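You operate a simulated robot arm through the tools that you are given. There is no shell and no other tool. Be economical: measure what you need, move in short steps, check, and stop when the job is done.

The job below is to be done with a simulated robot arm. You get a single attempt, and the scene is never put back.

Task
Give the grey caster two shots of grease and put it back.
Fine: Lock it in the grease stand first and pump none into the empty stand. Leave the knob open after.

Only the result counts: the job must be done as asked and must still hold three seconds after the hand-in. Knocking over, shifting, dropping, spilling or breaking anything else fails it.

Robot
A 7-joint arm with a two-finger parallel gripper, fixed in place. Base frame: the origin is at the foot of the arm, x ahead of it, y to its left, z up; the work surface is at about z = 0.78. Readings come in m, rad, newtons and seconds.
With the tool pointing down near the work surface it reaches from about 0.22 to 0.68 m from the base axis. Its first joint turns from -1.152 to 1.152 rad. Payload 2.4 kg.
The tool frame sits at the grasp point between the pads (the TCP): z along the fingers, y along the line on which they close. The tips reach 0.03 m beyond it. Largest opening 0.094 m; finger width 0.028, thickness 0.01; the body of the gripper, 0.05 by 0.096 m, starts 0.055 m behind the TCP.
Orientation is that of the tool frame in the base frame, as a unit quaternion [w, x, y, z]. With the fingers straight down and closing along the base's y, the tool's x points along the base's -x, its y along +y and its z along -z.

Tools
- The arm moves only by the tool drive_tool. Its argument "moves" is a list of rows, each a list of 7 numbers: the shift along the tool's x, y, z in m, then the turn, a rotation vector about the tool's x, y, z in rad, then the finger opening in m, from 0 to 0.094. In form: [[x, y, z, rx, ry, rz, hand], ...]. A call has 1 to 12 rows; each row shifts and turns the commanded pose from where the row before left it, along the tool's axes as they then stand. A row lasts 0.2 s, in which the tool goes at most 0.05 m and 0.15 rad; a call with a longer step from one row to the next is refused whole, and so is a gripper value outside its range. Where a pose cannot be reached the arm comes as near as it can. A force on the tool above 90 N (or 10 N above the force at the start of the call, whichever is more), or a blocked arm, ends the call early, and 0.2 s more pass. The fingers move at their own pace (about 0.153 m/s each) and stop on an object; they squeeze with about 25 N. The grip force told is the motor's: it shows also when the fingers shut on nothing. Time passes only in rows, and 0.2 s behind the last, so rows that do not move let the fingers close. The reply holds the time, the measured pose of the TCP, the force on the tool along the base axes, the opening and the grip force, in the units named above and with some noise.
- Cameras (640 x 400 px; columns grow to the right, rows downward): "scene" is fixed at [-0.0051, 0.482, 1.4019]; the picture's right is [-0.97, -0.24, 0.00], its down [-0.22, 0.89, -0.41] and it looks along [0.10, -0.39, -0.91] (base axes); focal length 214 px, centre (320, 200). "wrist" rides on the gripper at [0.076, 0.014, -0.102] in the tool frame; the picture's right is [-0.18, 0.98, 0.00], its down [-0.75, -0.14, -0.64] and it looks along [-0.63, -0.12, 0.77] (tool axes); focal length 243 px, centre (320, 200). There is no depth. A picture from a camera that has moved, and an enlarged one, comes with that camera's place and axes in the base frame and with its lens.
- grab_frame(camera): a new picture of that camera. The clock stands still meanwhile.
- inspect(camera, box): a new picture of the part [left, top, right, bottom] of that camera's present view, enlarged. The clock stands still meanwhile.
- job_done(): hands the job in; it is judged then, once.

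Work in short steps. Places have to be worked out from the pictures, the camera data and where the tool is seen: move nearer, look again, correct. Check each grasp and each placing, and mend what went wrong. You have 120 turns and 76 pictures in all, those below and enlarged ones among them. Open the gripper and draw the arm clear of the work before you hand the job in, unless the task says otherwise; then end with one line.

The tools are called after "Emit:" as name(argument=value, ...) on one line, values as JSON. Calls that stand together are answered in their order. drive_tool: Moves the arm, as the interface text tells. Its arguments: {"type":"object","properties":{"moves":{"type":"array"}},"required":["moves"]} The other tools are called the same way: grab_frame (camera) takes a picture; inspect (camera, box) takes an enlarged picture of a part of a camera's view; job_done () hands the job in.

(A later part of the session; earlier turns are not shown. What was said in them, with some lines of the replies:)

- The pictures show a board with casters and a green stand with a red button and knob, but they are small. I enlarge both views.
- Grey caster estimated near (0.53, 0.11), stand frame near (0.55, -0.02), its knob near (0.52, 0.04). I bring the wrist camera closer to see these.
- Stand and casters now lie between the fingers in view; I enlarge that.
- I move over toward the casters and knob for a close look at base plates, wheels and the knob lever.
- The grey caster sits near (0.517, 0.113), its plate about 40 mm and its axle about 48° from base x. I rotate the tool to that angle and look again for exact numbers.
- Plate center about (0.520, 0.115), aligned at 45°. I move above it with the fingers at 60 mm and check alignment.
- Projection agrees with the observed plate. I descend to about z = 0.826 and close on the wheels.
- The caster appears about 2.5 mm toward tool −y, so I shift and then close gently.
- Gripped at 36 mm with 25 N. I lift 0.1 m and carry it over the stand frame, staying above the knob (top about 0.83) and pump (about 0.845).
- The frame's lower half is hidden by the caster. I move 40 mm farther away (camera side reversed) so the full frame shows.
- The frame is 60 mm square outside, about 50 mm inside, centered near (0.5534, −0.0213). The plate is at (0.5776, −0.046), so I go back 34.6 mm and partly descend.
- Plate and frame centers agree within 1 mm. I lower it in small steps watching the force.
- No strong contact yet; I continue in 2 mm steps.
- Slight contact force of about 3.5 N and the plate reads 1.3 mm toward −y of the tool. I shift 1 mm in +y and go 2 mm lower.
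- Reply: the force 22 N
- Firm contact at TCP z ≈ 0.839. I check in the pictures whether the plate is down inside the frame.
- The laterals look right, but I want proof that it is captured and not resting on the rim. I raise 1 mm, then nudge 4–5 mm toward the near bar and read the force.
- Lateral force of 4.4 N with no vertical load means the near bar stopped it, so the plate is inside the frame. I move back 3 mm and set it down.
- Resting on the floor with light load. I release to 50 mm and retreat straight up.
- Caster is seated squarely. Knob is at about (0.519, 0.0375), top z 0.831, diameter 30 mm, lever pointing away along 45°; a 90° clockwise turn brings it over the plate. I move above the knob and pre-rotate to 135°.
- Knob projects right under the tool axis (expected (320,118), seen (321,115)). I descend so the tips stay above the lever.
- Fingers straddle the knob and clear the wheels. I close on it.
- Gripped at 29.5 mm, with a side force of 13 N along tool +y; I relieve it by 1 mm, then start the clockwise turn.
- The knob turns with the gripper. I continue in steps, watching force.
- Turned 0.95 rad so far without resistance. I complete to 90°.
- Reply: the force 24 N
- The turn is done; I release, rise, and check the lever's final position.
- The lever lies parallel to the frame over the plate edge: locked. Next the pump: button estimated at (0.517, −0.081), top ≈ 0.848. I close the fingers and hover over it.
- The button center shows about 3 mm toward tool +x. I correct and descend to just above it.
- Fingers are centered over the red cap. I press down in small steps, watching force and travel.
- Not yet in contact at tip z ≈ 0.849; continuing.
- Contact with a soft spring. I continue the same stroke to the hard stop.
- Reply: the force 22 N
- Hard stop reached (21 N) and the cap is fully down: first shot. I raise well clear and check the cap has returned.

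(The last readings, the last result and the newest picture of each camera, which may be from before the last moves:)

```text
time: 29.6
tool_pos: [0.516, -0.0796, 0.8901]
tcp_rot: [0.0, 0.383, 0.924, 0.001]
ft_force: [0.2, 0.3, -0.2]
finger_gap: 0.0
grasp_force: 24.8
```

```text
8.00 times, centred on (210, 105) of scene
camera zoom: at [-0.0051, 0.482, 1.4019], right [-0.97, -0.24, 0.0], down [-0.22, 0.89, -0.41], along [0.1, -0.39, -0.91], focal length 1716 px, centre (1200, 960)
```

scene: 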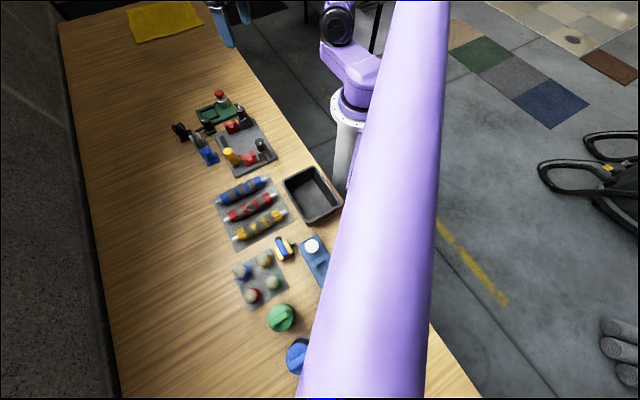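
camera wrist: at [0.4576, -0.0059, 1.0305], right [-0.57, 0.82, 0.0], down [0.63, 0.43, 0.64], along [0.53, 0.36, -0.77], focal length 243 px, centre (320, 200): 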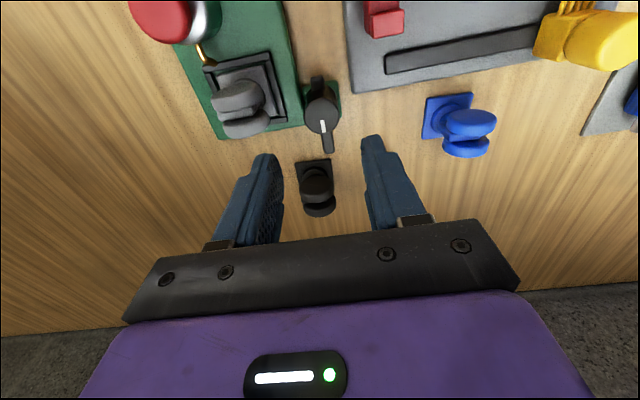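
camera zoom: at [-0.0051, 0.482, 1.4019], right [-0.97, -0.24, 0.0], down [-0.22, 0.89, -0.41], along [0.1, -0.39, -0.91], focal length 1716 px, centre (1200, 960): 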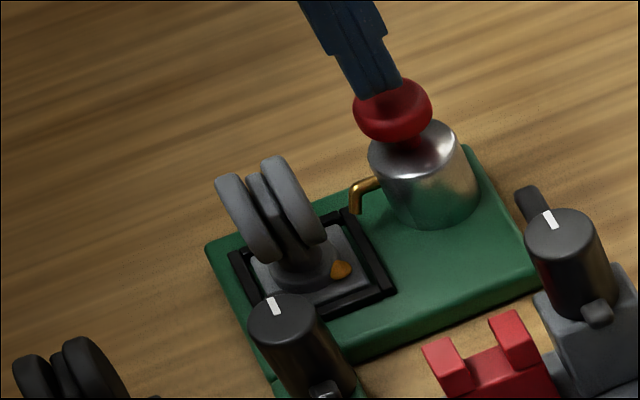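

A grease blob appeared on the caster plate and the cap is back up. Second stroke, same depth, then up.

Emit:
drive_tool(moves=[[0, 0, 0.01, 0, 0, 0, 0], [0, 0, 0.005, 0, 0, 0, 0], [0, 0, 0.004, 0, 0, 0, 0], [0, 0, 0.003, 0, 0, 0, 0], [0, 0, 0.002, 0, 0, 0, 0], [0, 0, 0, 0, 0, 0, 0]])

Emit:
drive_tool(moves=[[0, 0, -0.012, 0, 0, 0, 0], [0, 0, -0.02, 0, 0, 0, 0], [0, 0, -0.03, 0, 0, 0, 0], [0, 0, -0.016, 0, 0, 0, 0], [0, 0, 0, 0, 0, 0, 0]])

Emit:
inspect(camera="scene", box=[180, 80, 240, 130])

```text
time: 31.0
tool_pos: [0.5157, -0.0787, 0.8669]
tcp_rot: [0.001, 0.382, 0.924, 0.0]
ft_force: [-4.7, 4.0, 20.9]
finger_gap: 0.0
grasp_force: 25.5
```

```text
time: 32.2
tool_pos: [0.5143, -0.0781, 0.9437]
tcp_rot: [0.0, 0.383, 0.924, 0.0]
ft_force: [0.2, 0.0, -0.8]
finger_gap: 0.0
grasp_force: 25.4
```

```text
8.00 times, centred on (210, 105) of scene
camera zoom: at [-0.0051, 0.482, 1.4019], right [-0.97, -0.24, 0.0], down [-0.22, 0.89, -0.41], along [0.1, -0.39, -0.91], focal length 1716 px, centre (1200, 960)
```

zoom: 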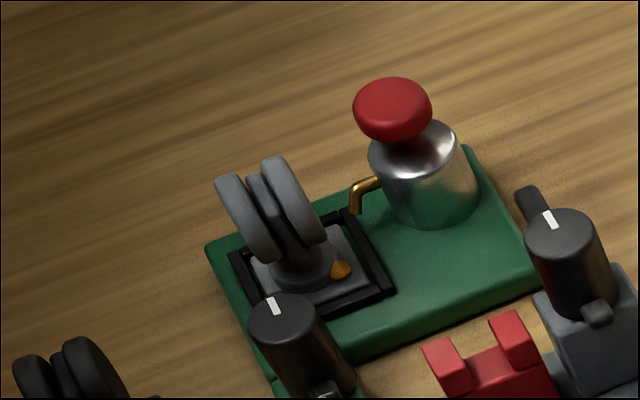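

Second full stroke done (21 N stop), cap back up. Now I return over the knob to reopen it, fingers at 46 mm.

Emit:
drive_tool(moves=[[0.0265, 0.0282, 0, 0, 0, 0, 0], [0.0265, 0.0282, 0, 0, 0, 0, 0.02], [0.0264, 0.0282, 0, 0, 0, 0, 0.046], [0, 0, 0, 0, 0, 0, 0.046]])

Emit:
inspect(camera="wrist", box=[220, 60, 420, 220])

```text
time: 33.2
tool_pos: [0.5182, 0.0372, 0.9411]
tcp_rot: [0.0, 0.383, 0.924, 0.0]
ft_force: [0.9, -0.7, 0.4]
finger_gap: 0.046
grasp_force: 0.1
```

```text
2.50 times, centred on (320, 140) of wrist
camera zoom: at [0.4762, 0.1016, 1.0444], right [0.83, 0.56, 0.0], down [0.43, -0.63, 0.64], along [0.36, -0.53, -0.77], focal length 606 px, centre (320, 350)
```

zoom: 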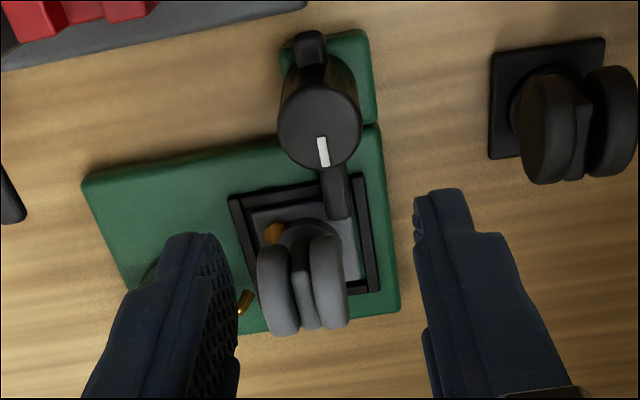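

Aligned with the knob. Descend and grip, fingers perpendicular to the lever.

Emit:
drive_tool(moves=[[0, 0, 0.035, 0, 0, 0, 0.046], [0, 0, 0.035, 0, 0, 0, 0.046], [0, 0, 0.028, 0, 0, 0, 0.046], [0, 0, 0, 0, 0, 0, 0.035], [0, 0, 0, 0, 0, 0, 0.015], [0, 0, 0, 0, 0, 0, 0.015], [0, 0, 0, 0, 0, 0, 0.015]])

```text
time: 34.8
tool_pos: [0.5188, 0.037, 0.8445]
tcp_rot: [0.0, 0.383, 0.924, 0.0]
ft_force: [-1.6, -3.3, -5.3]
finger_gap: 0.0292
grasp_force: 44.7
```

Gripped at 29 mm. Turning back counter‑clockwise by 90°.

Emit:
drive_tool(moves=[[0, 0, 0, 0, 0, -0.13, 0.015], [0, 0, 0, 0, 0, -0.13, 0.015], [0, 0, 0, 0, 0, -0.13, 0.015], [0, 0, 0, 0, 0, -0.13, 0.015], [0, 0, 0, 0, 0, -0.13, 0.015], [0, 0, 0, 0, 0, -0.13, 0.015]])

Emit:
drive_tool(moves=[[0, 0, 0, 0, 0, -0.13, 0.015], [0, 0, 0, 0, 0, -0.13, 0.015], [0, 0, 0, 0, 0, -0.13, 0.015], [0, 0, 0, 0, 0, -0.13, 0.015], [0, 0, 0, 0, 0, -0.13, 0.015], [0, 0, 0, 0, 0, -0.13, 0.015], [0, 0, 0, 0, 0, -0.02, 0.015]])

Emit:
inspect(camera="wrist", box=[180, 40, 440, 240])

```text
time: 36.2
tool_pos: [0.519, 0.038, 0.8446]
tcp_rot: [0.0, 0.001, 1.0, 0.0]
ft_force: [9.8, 8.5, -36.7]
finger_gap: 0.0296
grasp_force: 45.3
```

```text
time: 37.8
tool_pos: [0.5184, 0.0393, 0.8459]
tcp_rot: [-0.001, -0.389, 0.921, 0.001]
ft_force: [4.0, 22.5, -30.2]
finger_gap: 0.0295
grasp_force: 44.6
```

```text
2.00 times, centred on (310, 140) of wrist
camera zoom: at [0.4568, -0.0058, 0.9474], right [-0.58, 0.82, 0.0], down [0.63, 0.44, 0.64], along [0.52, 0.37, -0.77], focal length 485 px, centre (340, 320)
```

zoom: 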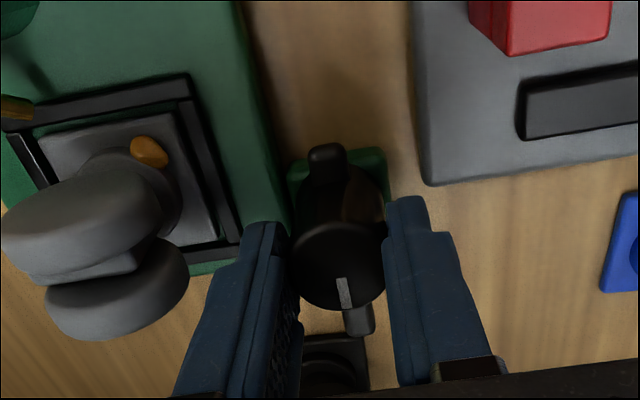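

The knob is back at its original open position. I release, rise, and rotate back to 45°.

Emit:
drive_tool(moves=[[0, 0, 0, 0, 0, 0, 0.03], [0, 0, 0, 0, 0, 0, 0.046], [0, 0, -0.03, 0, 0, 0, 0.046], [0, 0, -0.05, 0, 0, 0, 0.05], [0, 0, -0.02, 0, 0, 0, 0.05]])

Emit:
drive_tool(moves=[[0, 0, 0, 0, 0, 0.144, 0.05], [0, 0, 0, 0, 0, 0.144, 0.05], [0, 0, 0, 0, 0, 0.144, 0.05], [0, 0, 0, 0, 0, 0.144, 0.05], [0, 0, 0, 0, 0, 0.144, 0.05], [0, 0, 0, 0, 0, 0.144, 0.05], [0, 0, 0, 0, 0, 0.144, 0.05], [0, 0, 0, 0, 0, 0.144, 0.05], [0, 0, 0, 0, 0, 0.144, 0.05], [0, 0, 0, 0, 0, 0.144, 0.05], [0, 0, 0, 0, 0, 0.14, 0.05]])

Emit:
inspect(camera="wrist", box=[220, 60, 420, 220])

```text
time: 39.0
tool_pos: [0.5182, 0.0377, 0.9465]
tcp_rot: [0.0, -0.388, 0.922, -0.001]
ft_force: [-0.5, 0.0, 0.4]
finger_gap: 0.0504
grasp_force: 0.0
```

```text
time: 41.4
tool_pos: [0.519, 0.0365, 0.9466]
tcp_rot: [0.0, 0.383, 0.924, 0.0]
ft_force: [0.7, 0.6, 0.2]
finger_gap: 0.0499
grasp_force: 0.2
```

```text
2.50 times, centred on (320, 140) of wrist
camera zoom: at [0.4767, 0.1011, 1.0476], right [0.83, 0.56, 0.0], down [0.43, -0.63, 0.64], along [0.36, -0.53, -0.77], focal length 606 px, centre (320, 350)
```

zoom: 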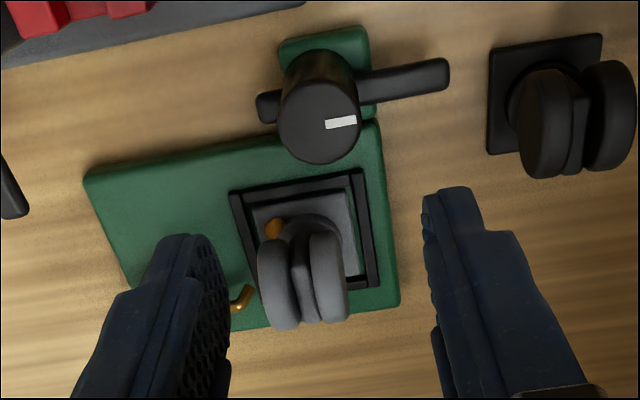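

Knob open with the lever at its original side. Now I go back over the caster and descend to the release pose (0.549, −0.019, 0.839).

Emit:
drive_tool(moves=[[-0.0305, -0.0091, 0, 0, 0, 0, 0.05], [-0.0305, -0.0091, 0, 0, 0, 0, 0.05], [0, 0, 0.03, 0, 0, 0, 0.05], [0, 0, 0.03, 0, 0, 0, 0.05]])

Emit:
inspect(camera="wrist", box=[220, 60, 420, 220])

```text
time: 42.4
tool_pos: [0.5494, -0.0191, 0.8861]
tcp_rot: [0.001, 0.382, 0.924, 0.0]
ft_force: [0.2, -0.3, -0.4]
finger_gap: 0.0501
grasp_force: 0.0
```

```text
2.50 times, centred on (320, 140) of wrist
camera zoom: at [0.5067, 0.0446, 0.9876], right [0.82, 0.57, 0.0], down [0.43, -0.63, 0.64], along [0.36, -0.53, -0.77], focal length 606 px, centre (320, 350)
```

zoom: 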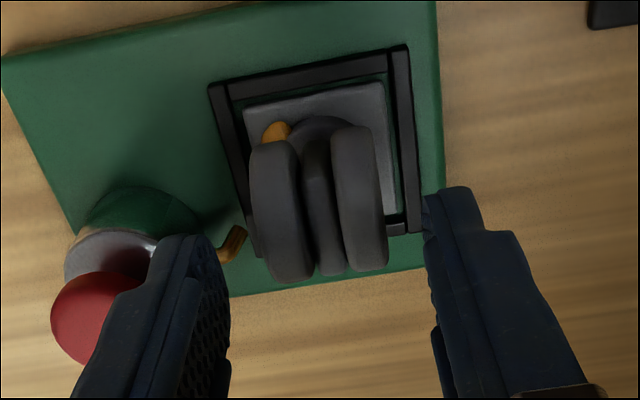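

Fingers straddle the wheels, clear of the pump. Descend and close.

Emit:
drive_tool(moves=[[0, 0, 0.03, 0, 0, 0, 0.05], [0, 0, 0.0165, 0, 0, 0, 0.05], [0, 0, 0, 0, 0, 0, 0.042], [0, 0, 0, 0, 0, 0, 0.03], [0, 0, 0, 0, 0, 0, 0.02], [0, 0, 0, 0, 0, 0, 0.02]])

Emit:
inspect(camera="wrist", box=[220, 80, 420, 240])

```text
time: 43.8
tool_pos: [0.5483, -0.0195, 0.8393]
tcp_rot: [0.0, 0.382, 0.924, 0.0]
ft_force: [-0.2, -0.1, -1.0]
finger_gap: 0.036
grasp_force: 24.6
```

```text
2.50 times, centred on (320, 160) of wrist
camera zoom: at [0.5064, 0.0448, 0.9413], right [0.82, 0.57, 0.0], down [0.43, -0.63, 0.64], along [0.36, -0.53, -0.77], focal length 606 px, centre (320, 300)
```

zoom: 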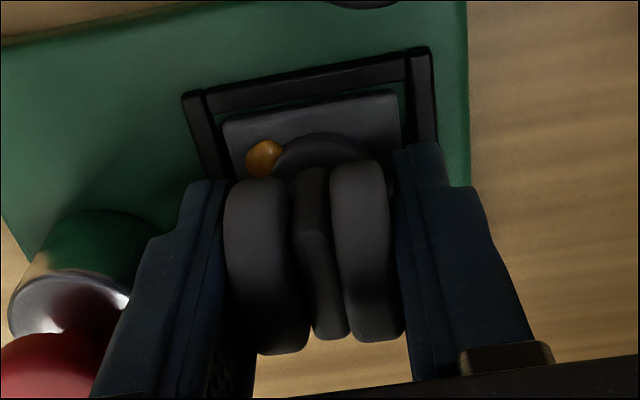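

Same grip as before. I lift, carry it back along the reversed path, and hover over its original spot.

Emit:
drive_tool(moves=[[0, 0, -0.02, 0, 0, 0, 0.02], [0, 0, -0.04, 0, 0, 0, 0.02], [0, 0, -0.03, 0, 0, 0, 0.02], [0.0387, 0.0241, 0, 0, 0, 0, 0.02], [0.0387, 0.0241, 0, 0, 0, 0, 0.02], [0.0388, 0.0242, 0, 0, 0, 0, 0.02], [0, 0, 0, 0, 0, 0, 0.02]])

Emit:
grab_frame(camera="wrist")

Emit:
inspect(camera="scene", box=[165, 80, 245, 150])

```text
time: 45.4
tool_pos: [0.5177, 0.1156, 0.9276]
tcp_rot: [0.0, 0.382, 0.924, 0.0]
ft_force: [0.3, 0.1, -0.9]
finger_gap: 0.0359
grasp_force: 25.5
```

```text
29 pictures are left
camera wrist: at [0.4751, 0.1792, 1.0297], right [0.82, 0.57, 0.0], down [0.43, -0.63, 0.64], along [0.36, -0.53, -0.77], focal length 243 px, centre (320, 200)
```

wrist: 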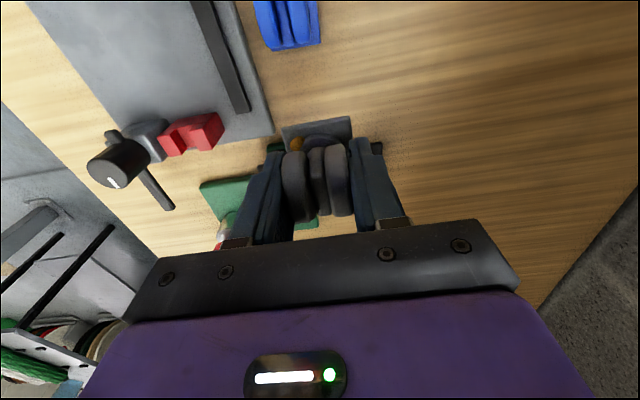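

```text
5.71 times, centred on (205, 115) of scene
camera zoom: at [-0.0051, 0.4821, 1.4019], right [-0.97, -0.24, 0.0], down [-0.22, 0.89, -0.41], along [0.1, -0.39, -0.91], focal length 1226 px, centre (977, 686)
```

zoom: 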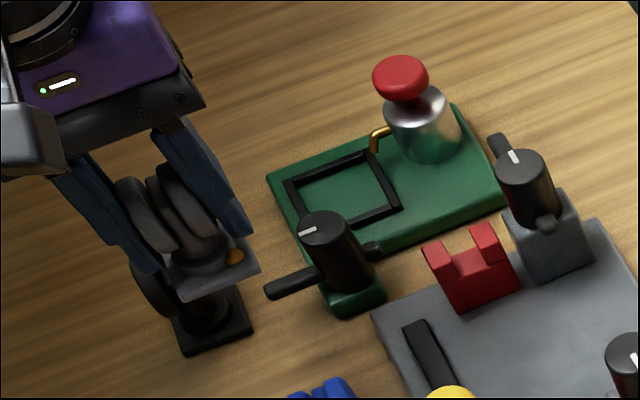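

No grease left on the stand. I lower most of the way over the original spot and compare with the first grasp picture.

Emit:
drive_tool(moves=[[0, 0, 0.04, 0, 0, 0, 0.02], [0, 0, 0.04, 0, 0, 0, 0.02], [0, 0, 0.018, 0, 0, 0, 0.02], [0, 0, 0, 0, 0, 0, 0.02]])

Emit:
inspect(camera="wrist", box=[220, 80, 420, 240])

```text
time: 46.4
tool_pos: [0.5176, 0.1156, 0.831]
tcp_rot: [0.0, 0.381, 0.924, 0.0]
ft_force: [-0.3, -0.4, -0.9]
finger_gap: 0.0359
grasp_force: 24.4
```

```text
2.50 times, centred on (320, 160) of wrist
camera zoom: at [0.4754, 0.1789, 0.933], right [0.82, 0.57, 0.0], down [0.43, -0.63, 0.64], along [0.36, -0.53, -0.77], focal length 606 px, centre (320, 300)
```

zoom: 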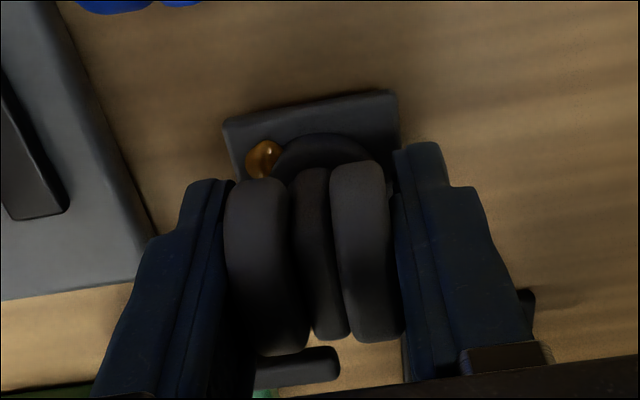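

The surroundings match the first-grasp picture. I set it down in 2 mm steps.

Emit:
drive_tool(moves=[[0, 0, 0.002, 0, 0, 0, 0.02], [0, 0, 0.0015, 0, 0, 0, 0.02], [0, 0, 0, 0, 0, 0, 0.02]])

```text
time: 47.2
tool_pos: [0.5177, 0.1144, 0.8277]
tcp_rot: [-0.001, 0.381, 0.925, 0.0]
ft_force: [-0.5, -0.1, -1.0]
finger_gap: 0.0357
grasp_force: 25.0
```

Still hanging (−1 N); a further small step.

Emit:
drive_tool(moves=[[0, 0, 0.0012, 0, 0, 0, 0.02], [0, 0, 0, 0, 0, 0, 0.02]])

```text
time: 47.8
tool_pos: [0.5176, 0.116, 0.826]
tcp_rot: [0.0, 0.382, 0.924, 0.0]
ft_force: [0.1, -0.2, -1.6]
finger_gap: 0.0357
grasp_force: 25.4
```

Emit:
drive_tool(moves=[[0, 0, 0.001, 0, 0, 0, 0.02], [0, 0, 0, 0, 0, 0, 0.02]])

```text
time: 48.4
tool_pos: [0.517, 0.1147, 0.8258]
tcp_rot: [0.0, 0.382, 0.924, 0.0]
ft_force: [0.7, 0.4, -0.7]
finger_gap: 0.0358
grasp_force: 25.4
```

Force still about −1 N, so not yet touching; another 1 mm.

Emit:
drive_tool(moves=[[0, 0, 0.001, 0, 0, 0, 0.02], [0, 0, 0, 0, 0, 0, 0.02]])

```text
time: 49.0
tool_pos: [0.5183, 0.1146, 0.8256]
tcp_rot: [0.0, 0.383, 0.924, 0.0]
ft_force: [-2.5, 1.0, 12.5]
finger_gap: 0.036
grasp_force: 25.3
```

The plate is on the table (12.5 N). I release, rise straight up, and back off.

Emit:
drive_tool(moves=[[0, 0, -0.0008, 0, 0, 0, 0.02], [0, 0, 0, 0, 0, 0, 0.044], [0, 0, 0, 0, 0, 0, 0.055], [0, 0, -0.03, 0, 0, 0, 0.055], [0, 0, -0.04, 0, 0, 0, 0.055], [0.035, 0, -0.03, 0, 0, 0, 0.055], [0.035, 0, -0.02, 0, 0, 0, 0.055], [0, 0, 0, 0, 0, 0, 0.055]])

Emit:
inspect(camera="wrist", box=[220, 60, 420, 240])

Emit:
inspect(camera="scene", box=[160, 80, 288, 180])

```text
time: 50.8
tool_pos: [0.4673, 0.1652, 0.9457]
tcp_rot: [-0.001, 0.382, 0.924, 0.0]
ft_force: [-1.1, -0.7, 0.0]
finger_gap: 0.055
grasp_force: 0.0
```

```text
2.22 times, centred on (320, 150) of wrist
camera zoom: at [0.4258, 0.2293, 1.0477], right [0.82, 0.57, 0.0], down [0.43, -0.63, 0.64], along [0.36, -0.53, -0.77], focal length 539 px, centre (320, 311)
```

zoom: 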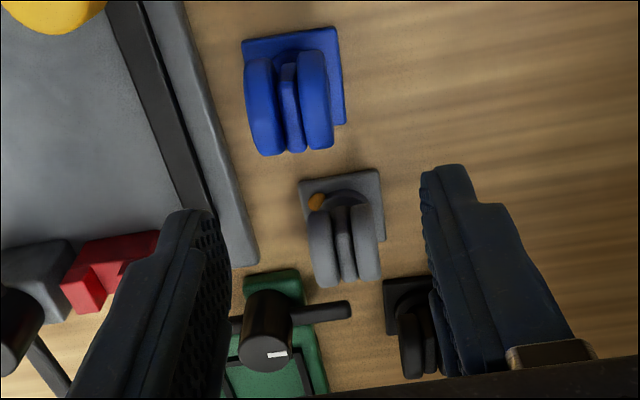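

```text
4.00 times, centred on (224, 130) of scene
camera zoom: at [-0.0051, 0.4821, 1.4019], right [-0.97, -0.24, 0.0], down [-0.22, 0.89, -0.41], along [0.1, -0.39, -0.91], focal length 858 px, centre (704, 480)
```

zoom: 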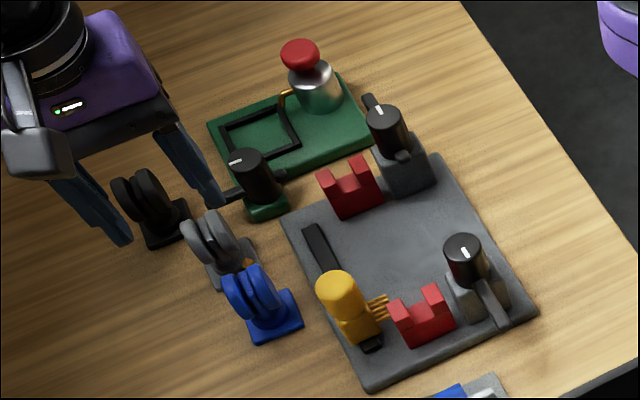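

Caster back in its original spot, upright, with grease; the knob is open and nothing else has moved. I raise the arm clear.

Emit:
drive_tool(moves=[[0.02, 0, -0.04, 0, 0, 0, 0.055], [0.02, 0, -0.04, 0, 0, 0, 0.055], [0, 0, -0.04, 0, 0, 0, 0.08], [0, 0, 0, 0, 0, 0, 0.08], [0, 0, 0, 0, 0, 0, 0.08]])

Emit:
job_done()

```text
time: 52.0
tool_pos: [0.4409, 0.1935, 1.0658]
tcp_rot: [0.0, 0.382, 0.924, -0.001]
ft_force: [0.0, -0.1, -0.8]
finger_gap: 0.08
grasp_force: 0.0
```

```text
The job is handed in.
```

I locked the grey caster in the grease stand, pumped it twice to the stop, reopened the knob and put the caster back where it was; the pictures show grease on its plate, but only as one blob, so the second shot is judged from the full pump stroke.
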